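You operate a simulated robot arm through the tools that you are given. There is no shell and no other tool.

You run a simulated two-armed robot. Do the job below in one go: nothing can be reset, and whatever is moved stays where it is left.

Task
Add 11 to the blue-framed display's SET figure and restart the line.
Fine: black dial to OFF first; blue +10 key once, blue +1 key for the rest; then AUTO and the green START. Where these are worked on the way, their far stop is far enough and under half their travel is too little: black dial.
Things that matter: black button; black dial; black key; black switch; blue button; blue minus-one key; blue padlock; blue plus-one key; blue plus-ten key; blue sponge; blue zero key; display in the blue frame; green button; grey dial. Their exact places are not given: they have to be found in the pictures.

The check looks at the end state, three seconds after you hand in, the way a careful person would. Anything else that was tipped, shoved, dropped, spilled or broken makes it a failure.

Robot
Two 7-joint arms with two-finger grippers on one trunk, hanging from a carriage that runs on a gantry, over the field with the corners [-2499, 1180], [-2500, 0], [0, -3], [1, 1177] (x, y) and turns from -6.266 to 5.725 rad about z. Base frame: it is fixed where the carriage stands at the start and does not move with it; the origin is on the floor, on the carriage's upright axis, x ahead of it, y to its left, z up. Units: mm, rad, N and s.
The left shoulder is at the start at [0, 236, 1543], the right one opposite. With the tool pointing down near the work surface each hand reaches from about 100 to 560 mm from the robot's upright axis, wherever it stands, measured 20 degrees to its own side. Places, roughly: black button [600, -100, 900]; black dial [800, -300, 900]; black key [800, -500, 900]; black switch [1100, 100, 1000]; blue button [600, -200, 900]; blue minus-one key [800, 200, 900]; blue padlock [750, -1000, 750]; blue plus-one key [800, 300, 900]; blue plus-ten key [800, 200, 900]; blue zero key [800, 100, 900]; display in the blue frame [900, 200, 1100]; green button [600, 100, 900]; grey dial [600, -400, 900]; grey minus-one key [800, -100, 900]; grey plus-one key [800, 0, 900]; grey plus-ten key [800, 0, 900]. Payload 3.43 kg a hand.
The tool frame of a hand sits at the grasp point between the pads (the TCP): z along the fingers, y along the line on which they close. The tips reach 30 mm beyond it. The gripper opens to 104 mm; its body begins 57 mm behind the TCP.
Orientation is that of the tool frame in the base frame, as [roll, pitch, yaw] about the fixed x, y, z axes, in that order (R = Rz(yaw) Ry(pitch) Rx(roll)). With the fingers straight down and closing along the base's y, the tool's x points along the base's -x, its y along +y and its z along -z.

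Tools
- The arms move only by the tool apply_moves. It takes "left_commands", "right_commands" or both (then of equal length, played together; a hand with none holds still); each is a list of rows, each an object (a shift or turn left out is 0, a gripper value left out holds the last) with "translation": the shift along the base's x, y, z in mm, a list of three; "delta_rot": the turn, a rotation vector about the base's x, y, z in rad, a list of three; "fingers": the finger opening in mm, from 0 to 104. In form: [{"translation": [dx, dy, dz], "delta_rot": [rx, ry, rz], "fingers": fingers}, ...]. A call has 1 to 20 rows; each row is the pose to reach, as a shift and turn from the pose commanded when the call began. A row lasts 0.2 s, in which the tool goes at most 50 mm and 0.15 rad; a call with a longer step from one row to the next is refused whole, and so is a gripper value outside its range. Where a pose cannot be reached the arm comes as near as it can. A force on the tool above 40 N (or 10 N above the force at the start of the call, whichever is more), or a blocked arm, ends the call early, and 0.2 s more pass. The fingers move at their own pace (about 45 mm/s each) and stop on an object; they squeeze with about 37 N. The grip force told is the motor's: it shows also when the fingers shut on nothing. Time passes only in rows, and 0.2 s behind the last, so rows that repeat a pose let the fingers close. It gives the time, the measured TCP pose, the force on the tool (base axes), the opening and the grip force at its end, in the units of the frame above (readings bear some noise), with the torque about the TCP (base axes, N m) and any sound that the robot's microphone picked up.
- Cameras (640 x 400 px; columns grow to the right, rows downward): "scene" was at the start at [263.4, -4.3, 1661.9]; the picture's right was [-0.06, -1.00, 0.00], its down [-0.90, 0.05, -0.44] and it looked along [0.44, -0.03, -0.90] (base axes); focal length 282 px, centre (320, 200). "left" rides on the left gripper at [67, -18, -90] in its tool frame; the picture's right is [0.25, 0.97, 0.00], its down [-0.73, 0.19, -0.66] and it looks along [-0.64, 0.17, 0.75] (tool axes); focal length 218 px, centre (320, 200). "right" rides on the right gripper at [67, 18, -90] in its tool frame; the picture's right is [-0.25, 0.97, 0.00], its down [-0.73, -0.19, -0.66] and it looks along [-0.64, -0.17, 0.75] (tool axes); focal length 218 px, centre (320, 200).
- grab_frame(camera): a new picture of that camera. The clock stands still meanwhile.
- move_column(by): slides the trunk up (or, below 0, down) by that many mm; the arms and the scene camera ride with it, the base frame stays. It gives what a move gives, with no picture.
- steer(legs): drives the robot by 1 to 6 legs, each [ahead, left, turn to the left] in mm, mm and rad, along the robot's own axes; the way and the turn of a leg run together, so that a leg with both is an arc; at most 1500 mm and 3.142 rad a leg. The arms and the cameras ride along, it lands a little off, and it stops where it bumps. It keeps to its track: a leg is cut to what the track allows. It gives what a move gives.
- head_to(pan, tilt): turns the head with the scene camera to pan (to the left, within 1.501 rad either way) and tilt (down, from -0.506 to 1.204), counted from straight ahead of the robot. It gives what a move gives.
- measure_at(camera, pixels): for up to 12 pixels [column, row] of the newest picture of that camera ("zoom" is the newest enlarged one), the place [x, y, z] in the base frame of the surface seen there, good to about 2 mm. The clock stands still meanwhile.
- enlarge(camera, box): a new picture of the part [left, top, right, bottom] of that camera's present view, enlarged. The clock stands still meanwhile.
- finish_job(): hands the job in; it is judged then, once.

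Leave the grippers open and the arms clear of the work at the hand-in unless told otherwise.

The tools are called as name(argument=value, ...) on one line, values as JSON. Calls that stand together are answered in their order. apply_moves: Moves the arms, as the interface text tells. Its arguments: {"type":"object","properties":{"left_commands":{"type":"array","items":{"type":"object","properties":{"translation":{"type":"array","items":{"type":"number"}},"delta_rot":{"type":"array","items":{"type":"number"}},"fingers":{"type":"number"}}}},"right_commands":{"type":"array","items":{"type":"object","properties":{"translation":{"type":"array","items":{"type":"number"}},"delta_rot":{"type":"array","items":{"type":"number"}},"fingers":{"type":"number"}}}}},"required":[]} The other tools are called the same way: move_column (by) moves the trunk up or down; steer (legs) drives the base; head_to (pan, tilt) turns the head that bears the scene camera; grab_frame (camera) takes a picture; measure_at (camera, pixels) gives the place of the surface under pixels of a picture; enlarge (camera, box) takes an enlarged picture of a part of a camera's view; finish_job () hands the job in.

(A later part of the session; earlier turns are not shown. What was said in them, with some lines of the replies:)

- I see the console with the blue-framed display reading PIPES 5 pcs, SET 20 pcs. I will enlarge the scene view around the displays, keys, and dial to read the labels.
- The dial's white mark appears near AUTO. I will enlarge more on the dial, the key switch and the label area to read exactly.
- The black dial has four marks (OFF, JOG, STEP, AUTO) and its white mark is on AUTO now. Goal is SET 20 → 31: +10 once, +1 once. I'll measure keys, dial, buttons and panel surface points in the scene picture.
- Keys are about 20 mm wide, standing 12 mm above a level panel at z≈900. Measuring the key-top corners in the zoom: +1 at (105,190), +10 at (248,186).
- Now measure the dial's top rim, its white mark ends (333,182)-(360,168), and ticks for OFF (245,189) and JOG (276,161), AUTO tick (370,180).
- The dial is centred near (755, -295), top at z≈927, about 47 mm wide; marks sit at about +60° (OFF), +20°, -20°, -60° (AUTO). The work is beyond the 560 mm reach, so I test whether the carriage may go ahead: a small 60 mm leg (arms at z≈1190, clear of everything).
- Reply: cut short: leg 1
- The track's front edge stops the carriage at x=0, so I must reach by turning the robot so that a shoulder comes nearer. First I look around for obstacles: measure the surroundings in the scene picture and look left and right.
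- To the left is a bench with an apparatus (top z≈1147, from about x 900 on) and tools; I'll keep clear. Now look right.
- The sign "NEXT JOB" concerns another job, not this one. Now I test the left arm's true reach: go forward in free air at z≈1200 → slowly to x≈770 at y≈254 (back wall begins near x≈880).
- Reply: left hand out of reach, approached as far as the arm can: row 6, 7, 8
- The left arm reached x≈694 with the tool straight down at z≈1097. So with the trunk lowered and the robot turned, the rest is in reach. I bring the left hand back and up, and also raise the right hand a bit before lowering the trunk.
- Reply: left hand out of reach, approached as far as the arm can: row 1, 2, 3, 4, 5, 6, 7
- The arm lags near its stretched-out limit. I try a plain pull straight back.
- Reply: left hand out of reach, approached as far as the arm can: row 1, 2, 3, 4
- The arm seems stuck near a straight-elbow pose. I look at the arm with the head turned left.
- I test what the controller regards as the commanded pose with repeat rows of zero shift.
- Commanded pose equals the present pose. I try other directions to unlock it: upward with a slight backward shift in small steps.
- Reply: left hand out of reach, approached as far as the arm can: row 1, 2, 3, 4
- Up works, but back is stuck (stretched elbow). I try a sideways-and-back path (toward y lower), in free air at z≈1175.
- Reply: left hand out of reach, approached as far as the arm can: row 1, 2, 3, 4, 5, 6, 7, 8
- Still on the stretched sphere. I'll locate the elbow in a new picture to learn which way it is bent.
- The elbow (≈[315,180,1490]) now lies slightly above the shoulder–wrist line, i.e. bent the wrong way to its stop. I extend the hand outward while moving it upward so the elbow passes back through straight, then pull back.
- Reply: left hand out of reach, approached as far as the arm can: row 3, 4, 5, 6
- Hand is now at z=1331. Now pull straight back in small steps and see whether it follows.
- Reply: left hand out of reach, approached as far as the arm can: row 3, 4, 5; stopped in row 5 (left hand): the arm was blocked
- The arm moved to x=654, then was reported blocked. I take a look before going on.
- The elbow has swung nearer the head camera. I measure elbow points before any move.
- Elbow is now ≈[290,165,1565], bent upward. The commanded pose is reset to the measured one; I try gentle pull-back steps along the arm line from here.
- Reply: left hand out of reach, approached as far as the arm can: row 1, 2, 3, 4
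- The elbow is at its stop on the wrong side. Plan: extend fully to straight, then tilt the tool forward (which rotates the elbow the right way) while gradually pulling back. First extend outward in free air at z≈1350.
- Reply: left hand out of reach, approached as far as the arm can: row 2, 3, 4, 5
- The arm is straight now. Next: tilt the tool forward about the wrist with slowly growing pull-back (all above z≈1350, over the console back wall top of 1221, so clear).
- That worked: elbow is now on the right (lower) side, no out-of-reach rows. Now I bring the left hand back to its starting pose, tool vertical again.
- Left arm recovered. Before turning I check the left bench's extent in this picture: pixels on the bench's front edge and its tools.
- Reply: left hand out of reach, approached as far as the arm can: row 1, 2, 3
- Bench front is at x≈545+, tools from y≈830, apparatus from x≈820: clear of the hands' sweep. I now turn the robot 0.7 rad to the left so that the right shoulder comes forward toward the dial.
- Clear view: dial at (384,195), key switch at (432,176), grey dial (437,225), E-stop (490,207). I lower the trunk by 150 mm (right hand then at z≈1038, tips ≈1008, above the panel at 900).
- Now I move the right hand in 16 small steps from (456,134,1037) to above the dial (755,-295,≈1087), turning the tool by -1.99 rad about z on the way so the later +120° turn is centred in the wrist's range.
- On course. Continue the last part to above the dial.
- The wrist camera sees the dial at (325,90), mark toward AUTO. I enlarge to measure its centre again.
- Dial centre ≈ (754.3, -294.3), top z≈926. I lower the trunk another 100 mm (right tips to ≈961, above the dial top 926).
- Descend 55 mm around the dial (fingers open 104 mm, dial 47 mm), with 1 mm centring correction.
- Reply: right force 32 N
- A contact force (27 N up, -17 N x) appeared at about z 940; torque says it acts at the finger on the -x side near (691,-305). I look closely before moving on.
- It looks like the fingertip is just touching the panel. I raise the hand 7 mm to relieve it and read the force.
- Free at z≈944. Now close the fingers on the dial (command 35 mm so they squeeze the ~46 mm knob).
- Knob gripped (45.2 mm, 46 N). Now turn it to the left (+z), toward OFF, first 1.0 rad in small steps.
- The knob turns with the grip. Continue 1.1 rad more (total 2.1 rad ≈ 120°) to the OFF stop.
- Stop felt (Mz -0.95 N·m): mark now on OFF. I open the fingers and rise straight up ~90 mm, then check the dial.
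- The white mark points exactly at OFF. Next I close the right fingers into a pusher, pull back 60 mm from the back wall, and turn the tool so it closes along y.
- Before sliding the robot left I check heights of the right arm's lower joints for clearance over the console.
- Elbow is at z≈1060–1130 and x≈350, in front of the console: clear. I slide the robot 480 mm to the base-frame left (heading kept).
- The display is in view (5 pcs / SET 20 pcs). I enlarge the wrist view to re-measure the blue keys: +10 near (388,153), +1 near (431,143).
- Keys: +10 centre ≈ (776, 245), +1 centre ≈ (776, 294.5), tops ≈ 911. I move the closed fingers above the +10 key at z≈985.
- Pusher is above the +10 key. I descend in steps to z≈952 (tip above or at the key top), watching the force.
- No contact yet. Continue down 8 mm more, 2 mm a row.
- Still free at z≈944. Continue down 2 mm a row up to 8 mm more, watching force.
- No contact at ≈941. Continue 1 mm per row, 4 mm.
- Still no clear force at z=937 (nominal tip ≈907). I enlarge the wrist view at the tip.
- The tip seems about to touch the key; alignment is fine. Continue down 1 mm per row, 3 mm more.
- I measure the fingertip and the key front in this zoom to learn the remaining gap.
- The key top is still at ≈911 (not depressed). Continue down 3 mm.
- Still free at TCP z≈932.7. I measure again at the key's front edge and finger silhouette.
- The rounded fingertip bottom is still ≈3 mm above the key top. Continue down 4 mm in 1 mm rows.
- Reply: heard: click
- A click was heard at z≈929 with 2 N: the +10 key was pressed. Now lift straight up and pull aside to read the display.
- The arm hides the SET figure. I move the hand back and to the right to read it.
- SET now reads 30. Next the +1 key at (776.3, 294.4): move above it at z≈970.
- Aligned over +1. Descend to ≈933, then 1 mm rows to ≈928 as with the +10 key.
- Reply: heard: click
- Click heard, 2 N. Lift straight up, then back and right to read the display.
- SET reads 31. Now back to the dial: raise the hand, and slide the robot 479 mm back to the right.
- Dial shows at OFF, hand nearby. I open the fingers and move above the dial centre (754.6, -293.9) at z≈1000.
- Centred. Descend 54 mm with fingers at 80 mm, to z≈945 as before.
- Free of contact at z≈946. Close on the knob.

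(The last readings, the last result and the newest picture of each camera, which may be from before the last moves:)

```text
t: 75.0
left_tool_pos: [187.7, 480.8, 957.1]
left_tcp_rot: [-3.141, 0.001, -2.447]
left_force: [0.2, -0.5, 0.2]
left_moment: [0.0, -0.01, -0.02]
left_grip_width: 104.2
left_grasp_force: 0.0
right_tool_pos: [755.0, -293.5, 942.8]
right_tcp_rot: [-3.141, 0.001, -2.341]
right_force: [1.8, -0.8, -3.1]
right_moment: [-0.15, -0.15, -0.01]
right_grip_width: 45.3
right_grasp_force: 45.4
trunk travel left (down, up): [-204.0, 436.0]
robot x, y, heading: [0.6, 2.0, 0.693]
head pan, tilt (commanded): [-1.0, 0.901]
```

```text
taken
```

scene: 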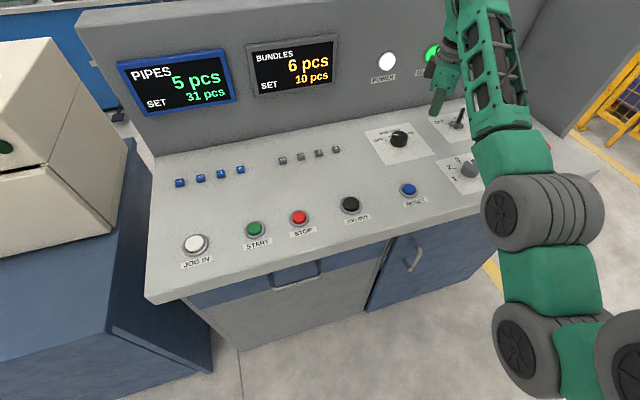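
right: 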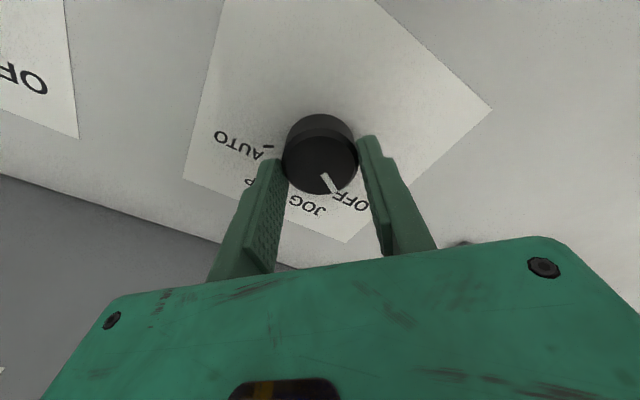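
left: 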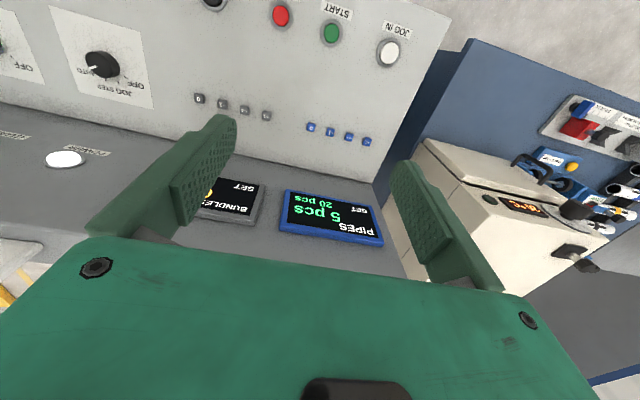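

Gripped (45.3 mm). Turn clockwise (−z) by 2.1 rad toward AUTO, in two calls.

apply_moves(right_commands=[{"delta_rot": [0, 0, -0.1], "fingers": 35}, {"delta_rot": [0, 0, -0.2], "fingers": 35}, {"delta_rot": [0, 0, -0.3], "fingers": 35}, {"delta_rot": [0, 0, -0.4], "fingers": 35}, {"delta_rot": [0, 0, -0.5], "fingers": 35}, {"delta_rot": [0, 0, -0.6], "fingers": 35}, {"delta_rot": [0, 0, -0.7], "fingers": 35}, {"delta_rot": [0, 0, -0.8], "fingers": 35}, {"delta_rot": [0, 0, -0.9], "fingers": 35}, {"delta_rot": [0, 0, -1.0], "fingers": 35}])

apply_moves(right_commands=[{"delta_rot": [0, 0, -0.1], "fingers": 35}, {"delta_rot": [0, 0, -0.2], "fingers": 35}, {"delta_rot": [0, 0, -0.3], "fingers": 35}, {"delta_rot": [0, 0, -0.4], "fingers": 35}, {"delta_rot": [0, 0, -0.5], "fingers": 35}, {"delta_rot": [0, 0, -0.6], "fingers": 35}, {"delta_rot": [0, 0, -0.7], "fingers": 35}, {"delta_rot": [0, 0, -0.8], "fingers": 35}, {"delta_rot": [0, 0, -0.9], "fingers": 35}, {"delta_rot": [0, 0, -1.0], "fingers": 35}, {"delta_rot": [0, 0, -1.1], "fingers": 35}, {"delta_rot": [0, 0, -1.1], "fingers": 35}])

grab_frame(camera="right")

```text
t: 77.2
left_tool_pos: [188.4, 480.8, 958.2]
left_tcp_rot: [-3.141, 0.002, -2.451]
left_force: [0.3, 0.1, 0.1]
left_moment: [0.03, -0.04, 0.0]
left_grip_width: 104.0
left_grasp_force: 0.1
right_tool_pos: [755.1, -293.6, 944.2]
right_tcp_rot: [-3.138, 0.0, 2.942]
right_force: [1.3, -3.0, -3.6]
right_moment: [-0.34, -0.94, 0.0]
right_grip_width: 45.3
right_grasp_force: 44.5
trunk travel left (down, up): [-204.0, 436.0]
robot x, y, heading: [-2.5, -0.5, 0.692]
head pan, tilt (commanded): [-1.0, 0.901]
```

```text
t: 79.8
left_tool_pos: [188.1, 481.8, 958.7]
left_tcp_rot: [-3.141, 0.002, -2.447]
left_force: [0.7, 0.0, 0.4]
left_moment: [-0.01, 0.03, -0.01]
left_grip_width: 104.1
left_grasp_force: 0.0
right_tool_pos: [754.4, -293.2, 944.8]
right_tcp_rot: [-3.141, 0.0, 1.845]
right_force: [3.8, -0.9, -2.3]
right_moment: [-0.41, -0.07, 0.54]
right_grip_width: 45.3
right_grasp_force: 45.7
trunk travel left (down, up): [-204.0, 436.0]
robot x, y, heading: [1.2, 1.1, 0.696]
head pan, tilt (commanded): [-1.0, 0.901]
```

```text
taken
```

right: 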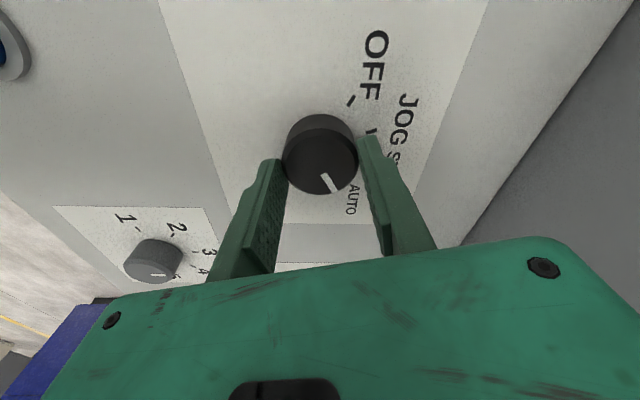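

Stop felt (Mz +0.54). Mark at AUTO. Open to 75 mm and rise straight up.

apply_moves(right_commands=[{"fingers": 60}, {"fingers": 75}, {"fingers": 75}, {"translation": [0, 0, 20], "fingers": 75}, {"translation": [0, 0, 45], "fingers": 75}, {"translation": [0, 0, 70], "fingers": 75}, {"translation": [0, 0, 95], "fingers": 75}, {"translation": [0, 0, 105], "fingers": 75}])

enlarge(camera="right", box=[130, 20, 400, 240])

```text
t: 81.6
left_tool_pos: [187.8, 480.7, 956.9]
left_tcp_rot: [3.141, 0.002, -2.449]
left_force: [-0.8, 0.4, 1.1]
left_moment: [0.0, 0.0, -0.01]
left_grip_width: 103.9
left_grasp_force: 0.1
right_tool_pos: [754.3, -293.4, 1050.5]
right_tcp_rot: [3.141, 0.001, 1.844]
right_force: [-0.2, -0.4, 0.3]
right_moment: [-0.01, 0.05, 0.0]
right_grip_width: 75.0
right_grasp_force: 0.0
trunk travel left (down, up): [-204.0, 436.0]
robot x, y, heading: [2.2, -1.3, 0.692]
head pan, tilt (commanded): [-1.0, 0.901]
```

```text
1.82 times, centred on (265, 130) of right
```

zoom: 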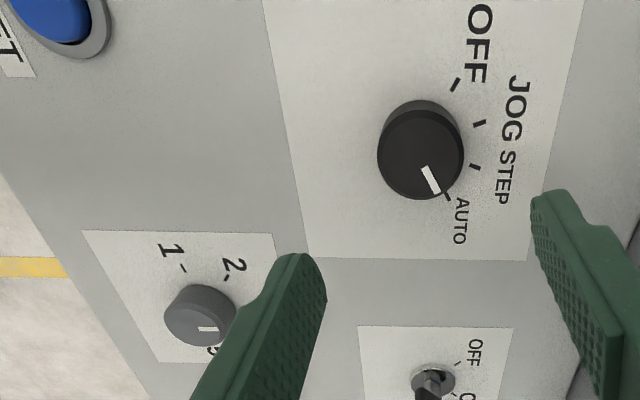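

The dial is on AUTO. Now to the green START at about (585.6, 135): I close the fingers and carry the right hand over there at z≈1050, turning the tool back by 1.3 rad.

apply_moves(right_commands=[{"translation": [-13, 33, 0], "delta_rot": [0, 0, 0.1], "fingers": 50}, {"translation": [-26, 66, 0], "delta_rot": [0, 0, 0.2], "fingers": 20}, {"translation": [-39, 99, 0], "delta_rot": [0, 0, 0.3], "fingers": 0}, {"translation": [-52, 132, 0], "delta_rot": [0, 0, 0.4], "fingers": 0}, {"translation": [-65, 165, 0], "delta_rot": [0, 0, 0.5], "fingers": 0}, {"translation": [-78, 198, 0], "delta_rot": [0, 0, 0.6], "fingers": 0}, {"translation": [-91, 231, 0], "delta_rot": [0, 0, 0.7], "fingers": 0}, {"translation": [-104, 264, 0], "delta_rot": [0, 0, 0.8], "fingers": 0}, {"translation": [-117, 297, 0], "delta_rot": [0, 0, 0.9], "fingers": 0}, {"translation": [-130, 330, 0], "delta_rot": [0, 0, 1.0], "fingers": 0}, {"translation": [-143, 363, 0], "delta_rot": [0, 0, 1.1], "fingers": 0}, {"translation": [-156, 396, 0], "delta_rot": [0, 0, 1.2], "fingers": 0}, {"translation": [-169, 428, 0], "delta_rot": [0, 0, 1.3], "fingers": 0}])

grab_frame(camera="scene")

grab_frame(camera="right")

```text
t: 84.4
left_tool_pos: [188.4, 481.7, 958.1]
left_tcp_rot: [3.14, 0.005, -2.447]
left_force: [0.1, -0.2, -0.4]
left_moment: [0.03, -0.01, -0.01]
left_grip_width: 104.3
left_grasp_force: 0.0
right_tool_pos: [584.3, 135.0, 1048.6]
right_tcp_rot: [-3.141, -0.002, -3.136]
right_force: [0.6, -0.3, 0.7]
right_moment: [-0.02, -0.02, -0.02]
right_grip_width: 0.1
right_grasp_force: 35.0
right hand out of reach, approached as far as the arm can: row 8, 9, 10, 11
trunk travel left (down, up): [-204.0, 436.0]
robot x, y, heading: [-0.3, 0.2, 0.696]
head pan, tilt (commanded): [-1.0, 0.901]
```

```text
taken
```

scene: 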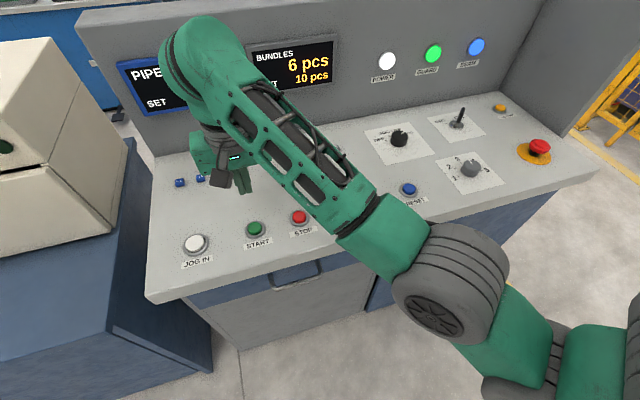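

```text
taken
```

right: 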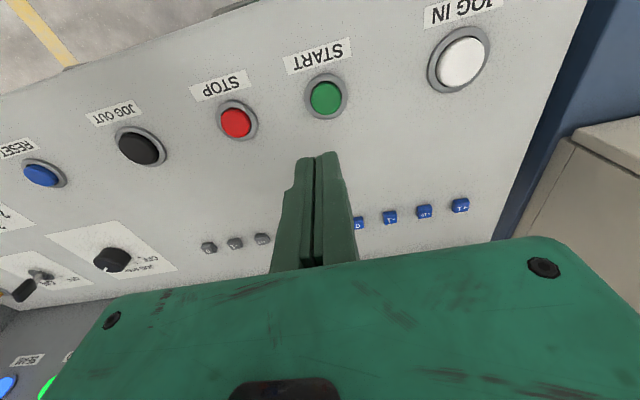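

The hand is now above START (green at (327,98) in the wrist view). I enlarge to measure its centre.

enlarge(camera="right", box=[270, 60, 390, 135])

```text
5.33 times, centred on (330, 98) of right
```

zoom: 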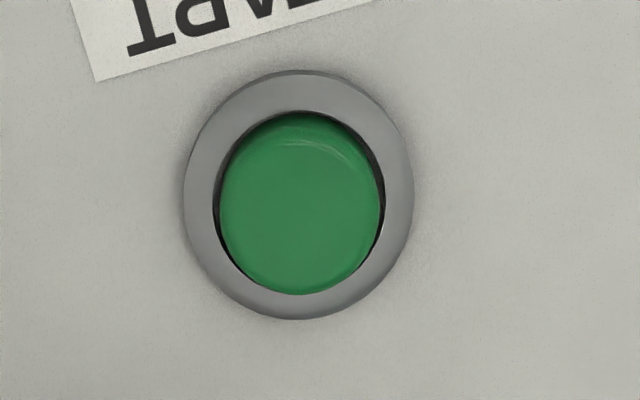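

measure_at(camera="zoom", pixels=[[300, 205], [225, 205], [378, 205], [300, 118], [300, 288], [300, 90], [300, 308], [195, 195], [402, 195], [500, 300]])

```text
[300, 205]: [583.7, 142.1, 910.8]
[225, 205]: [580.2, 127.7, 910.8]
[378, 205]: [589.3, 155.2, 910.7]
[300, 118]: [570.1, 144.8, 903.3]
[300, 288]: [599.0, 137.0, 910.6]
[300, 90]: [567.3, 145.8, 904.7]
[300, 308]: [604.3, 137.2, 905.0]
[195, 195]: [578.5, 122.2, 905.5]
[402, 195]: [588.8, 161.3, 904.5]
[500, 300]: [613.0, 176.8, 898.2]
```

START's centre is (584.8, 141.5), top z≈911. I centre on it and descend to z≈936.

apply_moves(right_commands=[{"translation": [0.3, 6.3, -20]}, {"translation": [0.3, 6.3, -45]}, {"translation": [0.3, 6.3, -70]}, {"translation": [0.3, 6.3, -90]}, {"translation": [0.3, 6.3, -105]}, {"translation": [0.3, 6.3, -113]}, {"translation": [0.3, 6.3, -113]}])

grab_frame(camera="right")

```text
t: 86.0
left_tool_pos: [188.3, 480.9, 957.5]
left_tcp_rot: [3.141, 0.0, -2.449]
left_force: [-0.6, 0.3, 0.7]
left_moment: [-0.02, 0.02, 0.01]
left_grip_width: 103.9
left_grasp_force: 0.1
right_tool_pos: [586.1, 139.7, 936.5]
right_tcp_rot: [3.141, 0.0, -3.139]
right_force: [0.2, 0.0, -1.1]
right_moment: [-0.03, 0.0, 0.01]
right_grip_width: 0.1
right_grasp_force: 34.5
trunk travel left (down, up): [-204.0, 436.0]
robot x, y, heading: [-2.0, 2.9, 0.691]
head pan, tilt (commanded): [-1.0, 0.901]
```

```text
taken
```

right: 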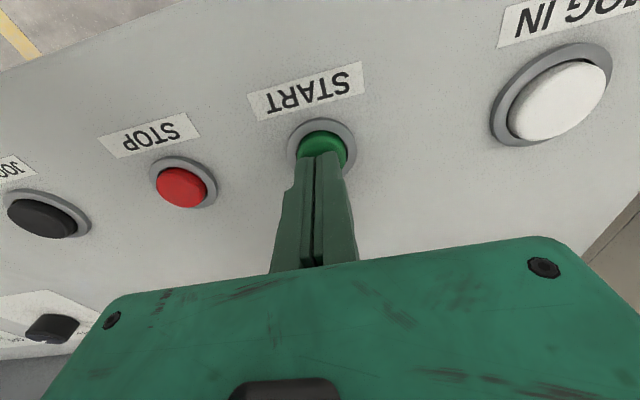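

Over the green button. Descend 1–2 mm a row, 8 mm in all, listening for the click.

apply_moves(right_commands=[{"translation": [-0.5, 0.8, -2]}, {"translation": [-0.5, 0.8, -4]}, {"translation": [-0.5, 0.8, -5]}, {"translation": [-0.5, 0.8, -6]}, {"translation": [-0.5, 0.8, -7]}, {"translation": [-0.5, 0.8, -8]}])

```text
t: 87.4
left_tool_pos: [188.8, 480.7, 958.7]
left_tcp_rot: [3.141, 0.001, -2.449]
left_force: [0.6, -0.4, 0.0]
left_moment: [-0.02, 0.01, 0.02]
left_grip_width: 103.9
left_grasp_force: 0.1
right_tool_pos: [584.8, 141.0, 928.9]
right_tcp_rot: [-3.141, 0.001, -3.139]
right_force: [0.3, -0.1, 3.7]
right_moment: [0.01, 0.0, 0.01]
right_grip_width: 6.2
right_grasp_force: 34.1
trunk travel left (down, up): [-204.0, 436.0]
robot x, y, heading: [-3.2, 1.7, 0.691]
head pan, tilt (commanded): [-1.0, 0.901]
heard: click
```

Click heard with 3.7 N. Lift straight up 60 mm, then look at the console.

apply_moves(right_commands=[{"translation": [0, 0, 5]}, {"translation": [0, 0, 20]}, {"translation": [0, 0, 40]}, {"translation": [0, 0, 70]}, {"translation": [0, 0, 100]}])

grab_frame(camera="scene")

grab_frame(camera="right")

```text
t: 88.6
left_tool_pos: [188.3, 481.5, 958.7]
left_tcp_rot: [3.138, 0.003, -2.449]
left_force: [-0.1, -0.1, -0.8]
left_moment: [-0.01, 0.02, 0.0]
left_grip_width: 103.9
left_grasp_force: 0.0
right_tool_pos: [584.2, 141.2, 1027.6]
right_tcp_rot: [-3.141, 0.0, -3.138]
right_force: [0.5, -0.1, 0.0]
right_moment: [0.0, 0.04, 0.02]
right_grip_width: 0.2
right_grasp_force: 34.4
trunk travel left (down, up): [-204.0, 436.0]
robot x, y, heading: [1.5, -1.8, 0.692]
head pan, tilt (commanded): [-1.0, 0.901]
```

```text
taken
```

scene: 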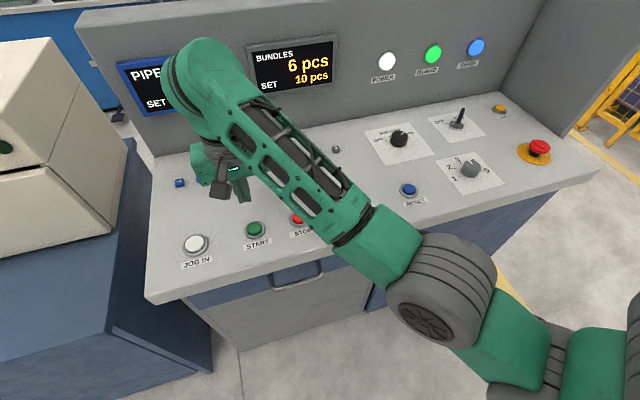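

```text
taken
```

right: 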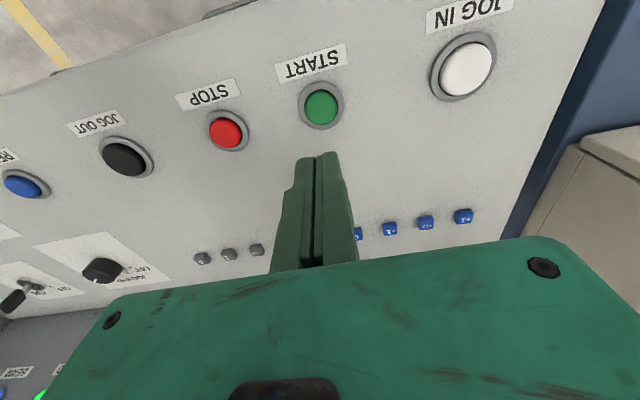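

I pull the right hand back toward the robot, off the console, and then check display, dial and lamps.

apply_moves(right_commands=[{"translation": [-20, 0, 5], "delta_rot": [0, 0, 0.1], "fingers": 30}, {"translation": [-45, 0, 8], "delta_rot": [0, 0, 0.2], "fingers": 60}, {"translation": [-70, 0, 10], "delta_rot": [0, 0, 0.3], "fingers": 90}, {"translation": [-95, 0, 10], "delta_rot": [0, 0, 0.4], "fingers": 104}, {"translation": [-110, -5, 10], "delta_rot": [0, 0, 0.5], "fingers": 104}, {"translation": [-120, -8, 10], "delta_rot": [0, 0, 0.6], "fingers": 104}])

grab_frame(camera="scene")

```text
t: 90.0
left_tool_pos: [187.5, 481.6, 958.3]
left_tcp_rot: [3.139, 0.001, -2.45]
left_force: [0.0, -0.5, -0.2]
left_moment: [-0.02, -0.03, -0.01]
left_grip_width: 104.1
left_grasp_force: 0.0
right_tool_pos: [496.9, 162.2, 986.3]
right_tcp_rot: [-3.141, 0.001, -2.538]
right_force: [-0.2, -0.5, 0.2]
right_moment: [-0.02, -0.04, -0.02]
right_grip_width: 104.0
right_grasp_force: 0.0
right hand out of reach, approached as far as the arm can: row 2, 3, 4, 5, 6
trunk travel left (down, up): [-204.0, 436.0]
robot x, y, heading: [0.1, 1.6, 0.692]
head pan, tilt (commanded): [-1.0, 0.901]
```

```text
taken
```

scene: 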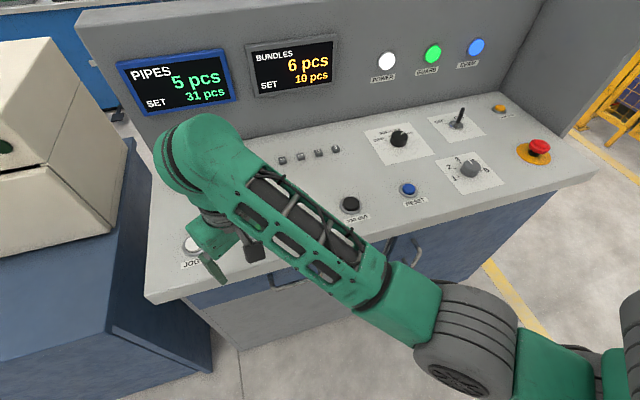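

The hand is at its inner limit (z≈986, clear). I raise the trunk 150 mm for clearance and then enlarge display, lamps and dials.

move_column(by=150)

grab_frame(camera="scene")

```text
t: 91.7
left_tool_pos: [187.5, 480.9, 1108.1]
left_tcp_rot: [3.141, 0.002, -2.449]
left_force: [-0.1, -0.2, 0.0]
left_moment: [0.02, 0.03, -0.04]
left_grip_width: 104.0
left_grasp_force: 0.0
right_tool_pos: [497.4, 162.3, 1136.6]
right_tcp_rot: [3.14, 0.002, -2.537]
right_force: [-0.5, -1.6, -0.1]
right_moment: [0.02, 0.03, -0.03]
right_grip_width: 104.1
right_grasp_force: 0.1
trunk travel left (down, up): [-354.0, 286.0]
robot x, y, heading: [-0.2, 2.2, 0.697]
head pan, tilt (commanded): [-1.0, 0.901]
```

```text
taken
```

scene: 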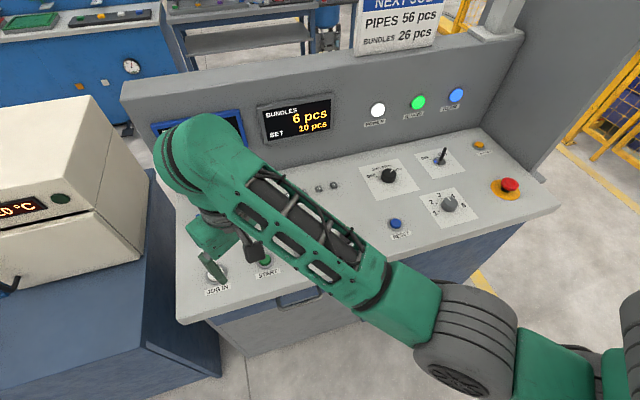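

enlarge(camera="scene", box=[340, 130, 540, 250])

enlarge(camera="scene", box=[340, 70, 500, 150])

head_to(pan=-1.0, tilt=0.4)

grab_frame(camera="scene")

```text
3.20 times, centred on (440, 190) of scene
```

zoom: 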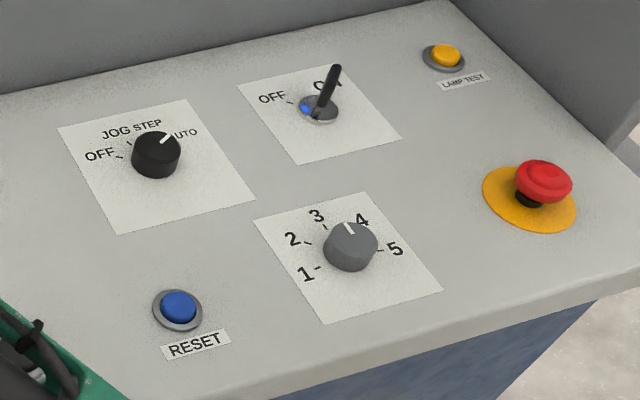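

```text
4.00 times, centred on (420, 110) of scene
```

zoom: 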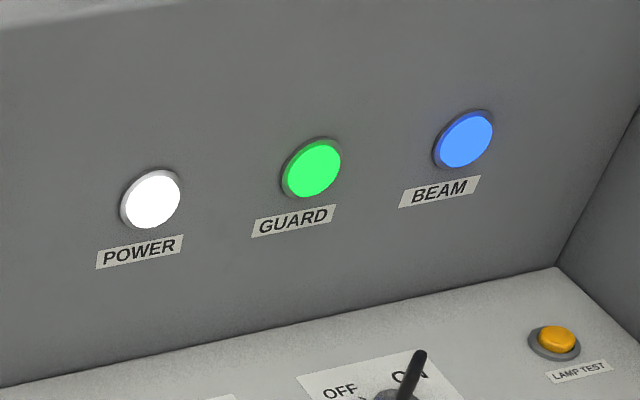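

```text
t: 92.6
left_tool_pos: [187.4, 480.8, 1109.1]
left_tcp_rot: [-3.141, 0.003, -2.448]
left_force: [-0.1, -0.1, 0.8]
left_moment: [0.01, 0.0, 0.0]
left_grip_width: 104.2
left_grasp_force: 0.1
right_tool_pos: [498.2, 162.3, 1136.3]
right_tcp_rot: [-3.141, 0.0, -2.538]
right_force: [0.9, 0.3, -0.1]
right_moment: [0.04, -0.03, -0.02]
right_grip_width: 104.1
right_grasp_force: 0.0
trunk travel left (down, up): [-354.0, 286.0]
robot x, y, heading: [1.4, -0.8, 0.692]
head pan, tilt (commanded): [-1.0, 0.4]
```

```text
taken
```

scene: 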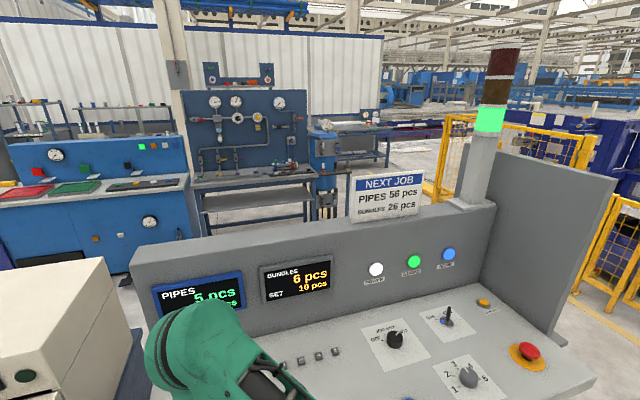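

The stack light shows green and the key is ON. I check the grey dial and the dial more closely with the head tilted down again.

head_to(pan=-1.0, tilt=0.9)

enlarge(camera="scene", box=[360, 150, 500, 237])

measure_at(camera="zoom", pixels=[[409, 230], [403, 222], [410, 245], [385, 205], [355, 240], [375, 285], [455, 240], [425, 195], [120, 110], [140, 95]])

```text
t: 93.6
left_tool_pos: [187.5, 480.4, 1108.0]
left_tcp_rot: [-3.141, 0.002, -2.45]
left_force: [-0.8, 0.1, 0.4]
left_moment: [-0.03, -0.01, 0.01]
left_grip_width: 104.2
left_grasp_force: 0.1
right_tool_pos: [498.2, 161.1, 1135.9]
right_tcp_rot: [-3.141, 0.001, -2.536]
right_force: [1.8, 0.3, 0.5]
right_moment: [0.0, 0.0, 0.01]
right_grip_width: 103.8
right_grasp_force: 0.0
trunk travel left (down, up): [-354.0, 286.0]
robot x, y, heading: [-1.6, -0.6, 0.69]
head pan, tilt (commanded): [-1.0, 0.901]
```

```text
4.57 times, centred on (430, 194) of scene
```

zoom: 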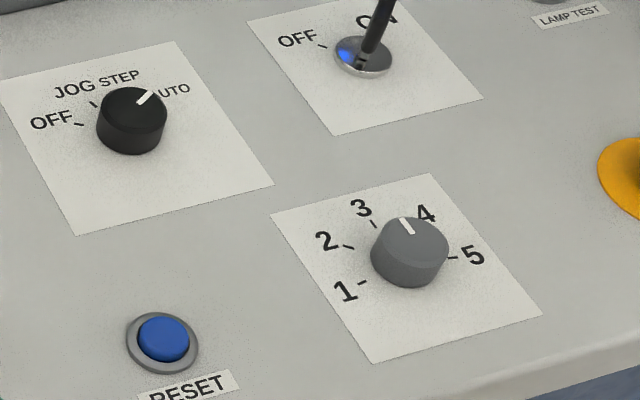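

```text
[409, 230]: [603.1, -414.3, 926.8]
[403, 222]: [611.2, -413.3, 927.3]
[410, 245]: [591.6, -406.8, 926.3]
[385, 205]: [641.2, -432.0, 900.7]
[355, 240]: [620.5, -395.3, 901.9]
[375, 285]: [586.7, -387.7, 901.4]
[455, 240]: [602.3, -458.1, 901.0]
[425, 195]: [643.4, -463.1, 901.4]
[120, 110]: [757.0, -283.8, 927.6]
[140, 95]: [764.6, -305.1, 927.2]
```

Quick check of the grey dial's tick marks versus its mark, to be sure it sits on a detent (I don't believe it was touched).

enlarge(camera="scene", box=[415, 180, 475, 220])

enlarge(camera="scene", box=[360, 155, 420, 195])

```text
10.00 times, centred on (445, 200) of scene
```

zoom: 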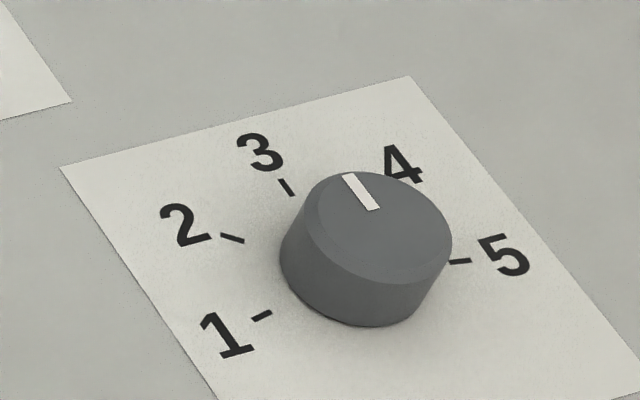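

```text
10.00 times, centred on (390, 175) of scene
```

zoom: 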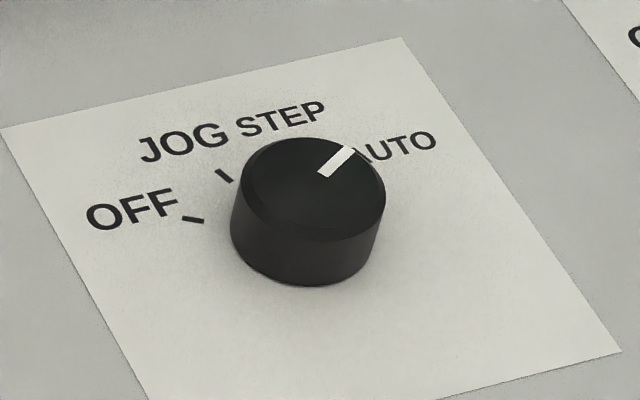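

The grey dial's mark is parallel to its tick 3 (undisturbed) and the black dial is on AUTO. I back the robot ~200 mm off the console to leave the arms clear and take a last look.

steer(legs=[[-154, 128, 0]])

head_to(pan=-0.85, tilt=0.55)

grab_frame(camera="scene")

```text
t: 95.2
left_tool_pos: [-12.3, 481.6, 1106.9]
left_tcp_rot: [3.141, 0.001, -2.445]
left_force: [-0.3, -0.4, 0.0]
left_moment: [0.01, -0.01, 0.0]
left_grip_width: 104.2
left_grasp_force: 0.0
right_tool_pos: [299.2, 163.6, 1136.9]
right_tcp_rot: [-3.141, 0.002, -2.536]
right_force: [-0.2, -0.4, -0.9]
right_moment: [-0.02, -0.02, 0.0]
right_grip_width: 104.0
right_grasp_force: 0.2
trunk travel left (down, up): [-354.0, 286.0]
robot x, y, heading: [-200.0, -0.7, 0.699]
head pan, tilt (commanded): [-1.0, 0.901]
```

```text
t: 96.0
left_tool_pos: [-10.9, 481.5, 1107.3]
left_tcp_rot: [-3.141, 0.002, -2.445]
left_force: [1.1, 0.3, 0.0]
left_moment: [0.0, 0.01, 0.01]
left_grip_width: 103.8
left_grasp_force: 0.1
right_tool_pos: [298.5, 163.3, 1135.5]
right_tcp_rot: [3.141, 0.002, -2.535]
right_force: [0.4, 0.1, 0.7]
right_moment: [-0.03, -0.01, 0.0]
right_grip_width: 104.1
right_grasp_force: 0.0
trunk travel left (down, up): [-354.0, 286.0]
robot x, y, heading: [-196.3, -0.5, 0.692]
head pan, tilt (commanded): [-0.85, 0.55]
```

```text
taken
```

scene: 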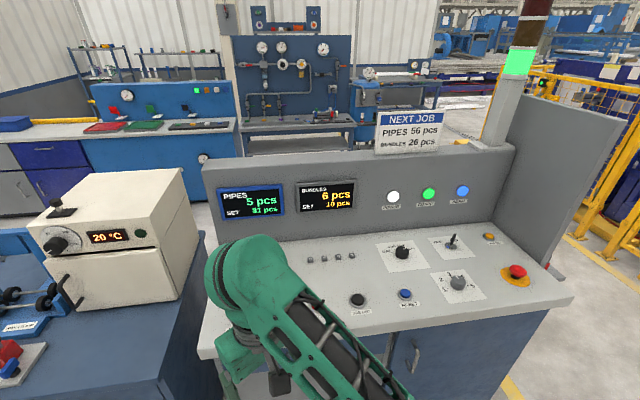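

enlarge(camera="scene", box=[200, 170, 380, 280])

enlarge(camera="scene", box=[370, 0, 580, 130])

```text
3.56 times, centred on (290, 225) of scene
```

zoom: 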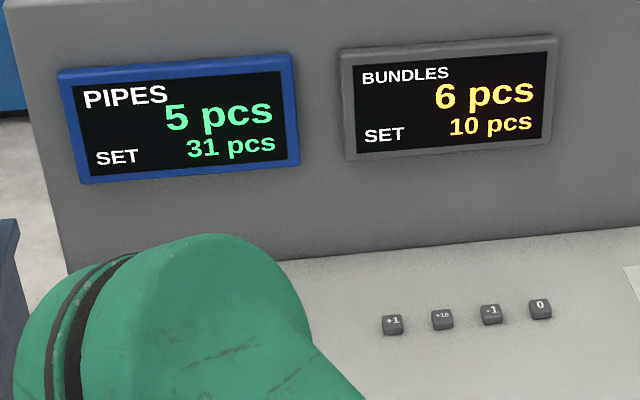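

```text
3.05 times, centred on (475, 65) of scene
```

zoom: 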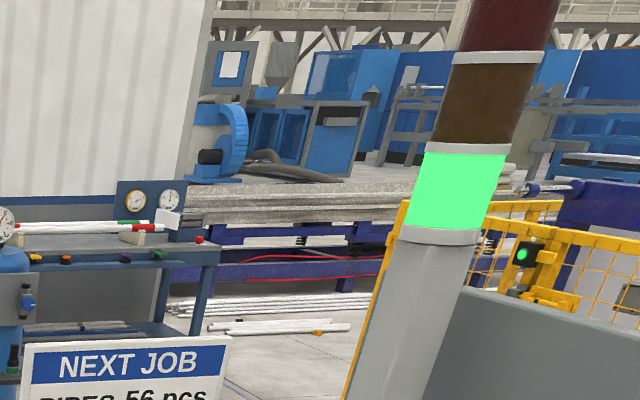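

The blue-framed display shows SET 31 pcs, the BUNDLES display is unchanged at SET 10, the dial is on AUTO and the stack light is green. Both grippers are open and the arms are clear of the console, so I hand in the job.

finish_job()

```text
The job is handed in.
```

The blue-framed display now reads SET 31 (it was 20), and I restarted the line with the green START button. I can't fully confirm that the line is moving: the stack light is green, but I didn't see its state before. PIPES still showed 5 pcs about eight seconds after START.

- **Sequence:** I turned the black dial to its OFF stop, then pressed the +10 key once (SET 30) and the +1 key once (SET 31). After that I turned the dial back to AUTO and pressed START once. Each press gave a click.
- **Left alone:** BUNDLES still shows 6 pcs with SET 10. I didn't work the key switch, grey dial, emergency stop or RESET.
- **Contact to know about:** on the first approach to the dial, an open fingertip pressed down beside it with about 27 N. I think it touched the panel face. I backed off at once and saw no mark or change there.
- **Arm trouble:** the left arm locked straight while I tested its reach. I freed it without it touching anything.

At hand-in both grippers were open and the robot was about 200 mm back from the console.
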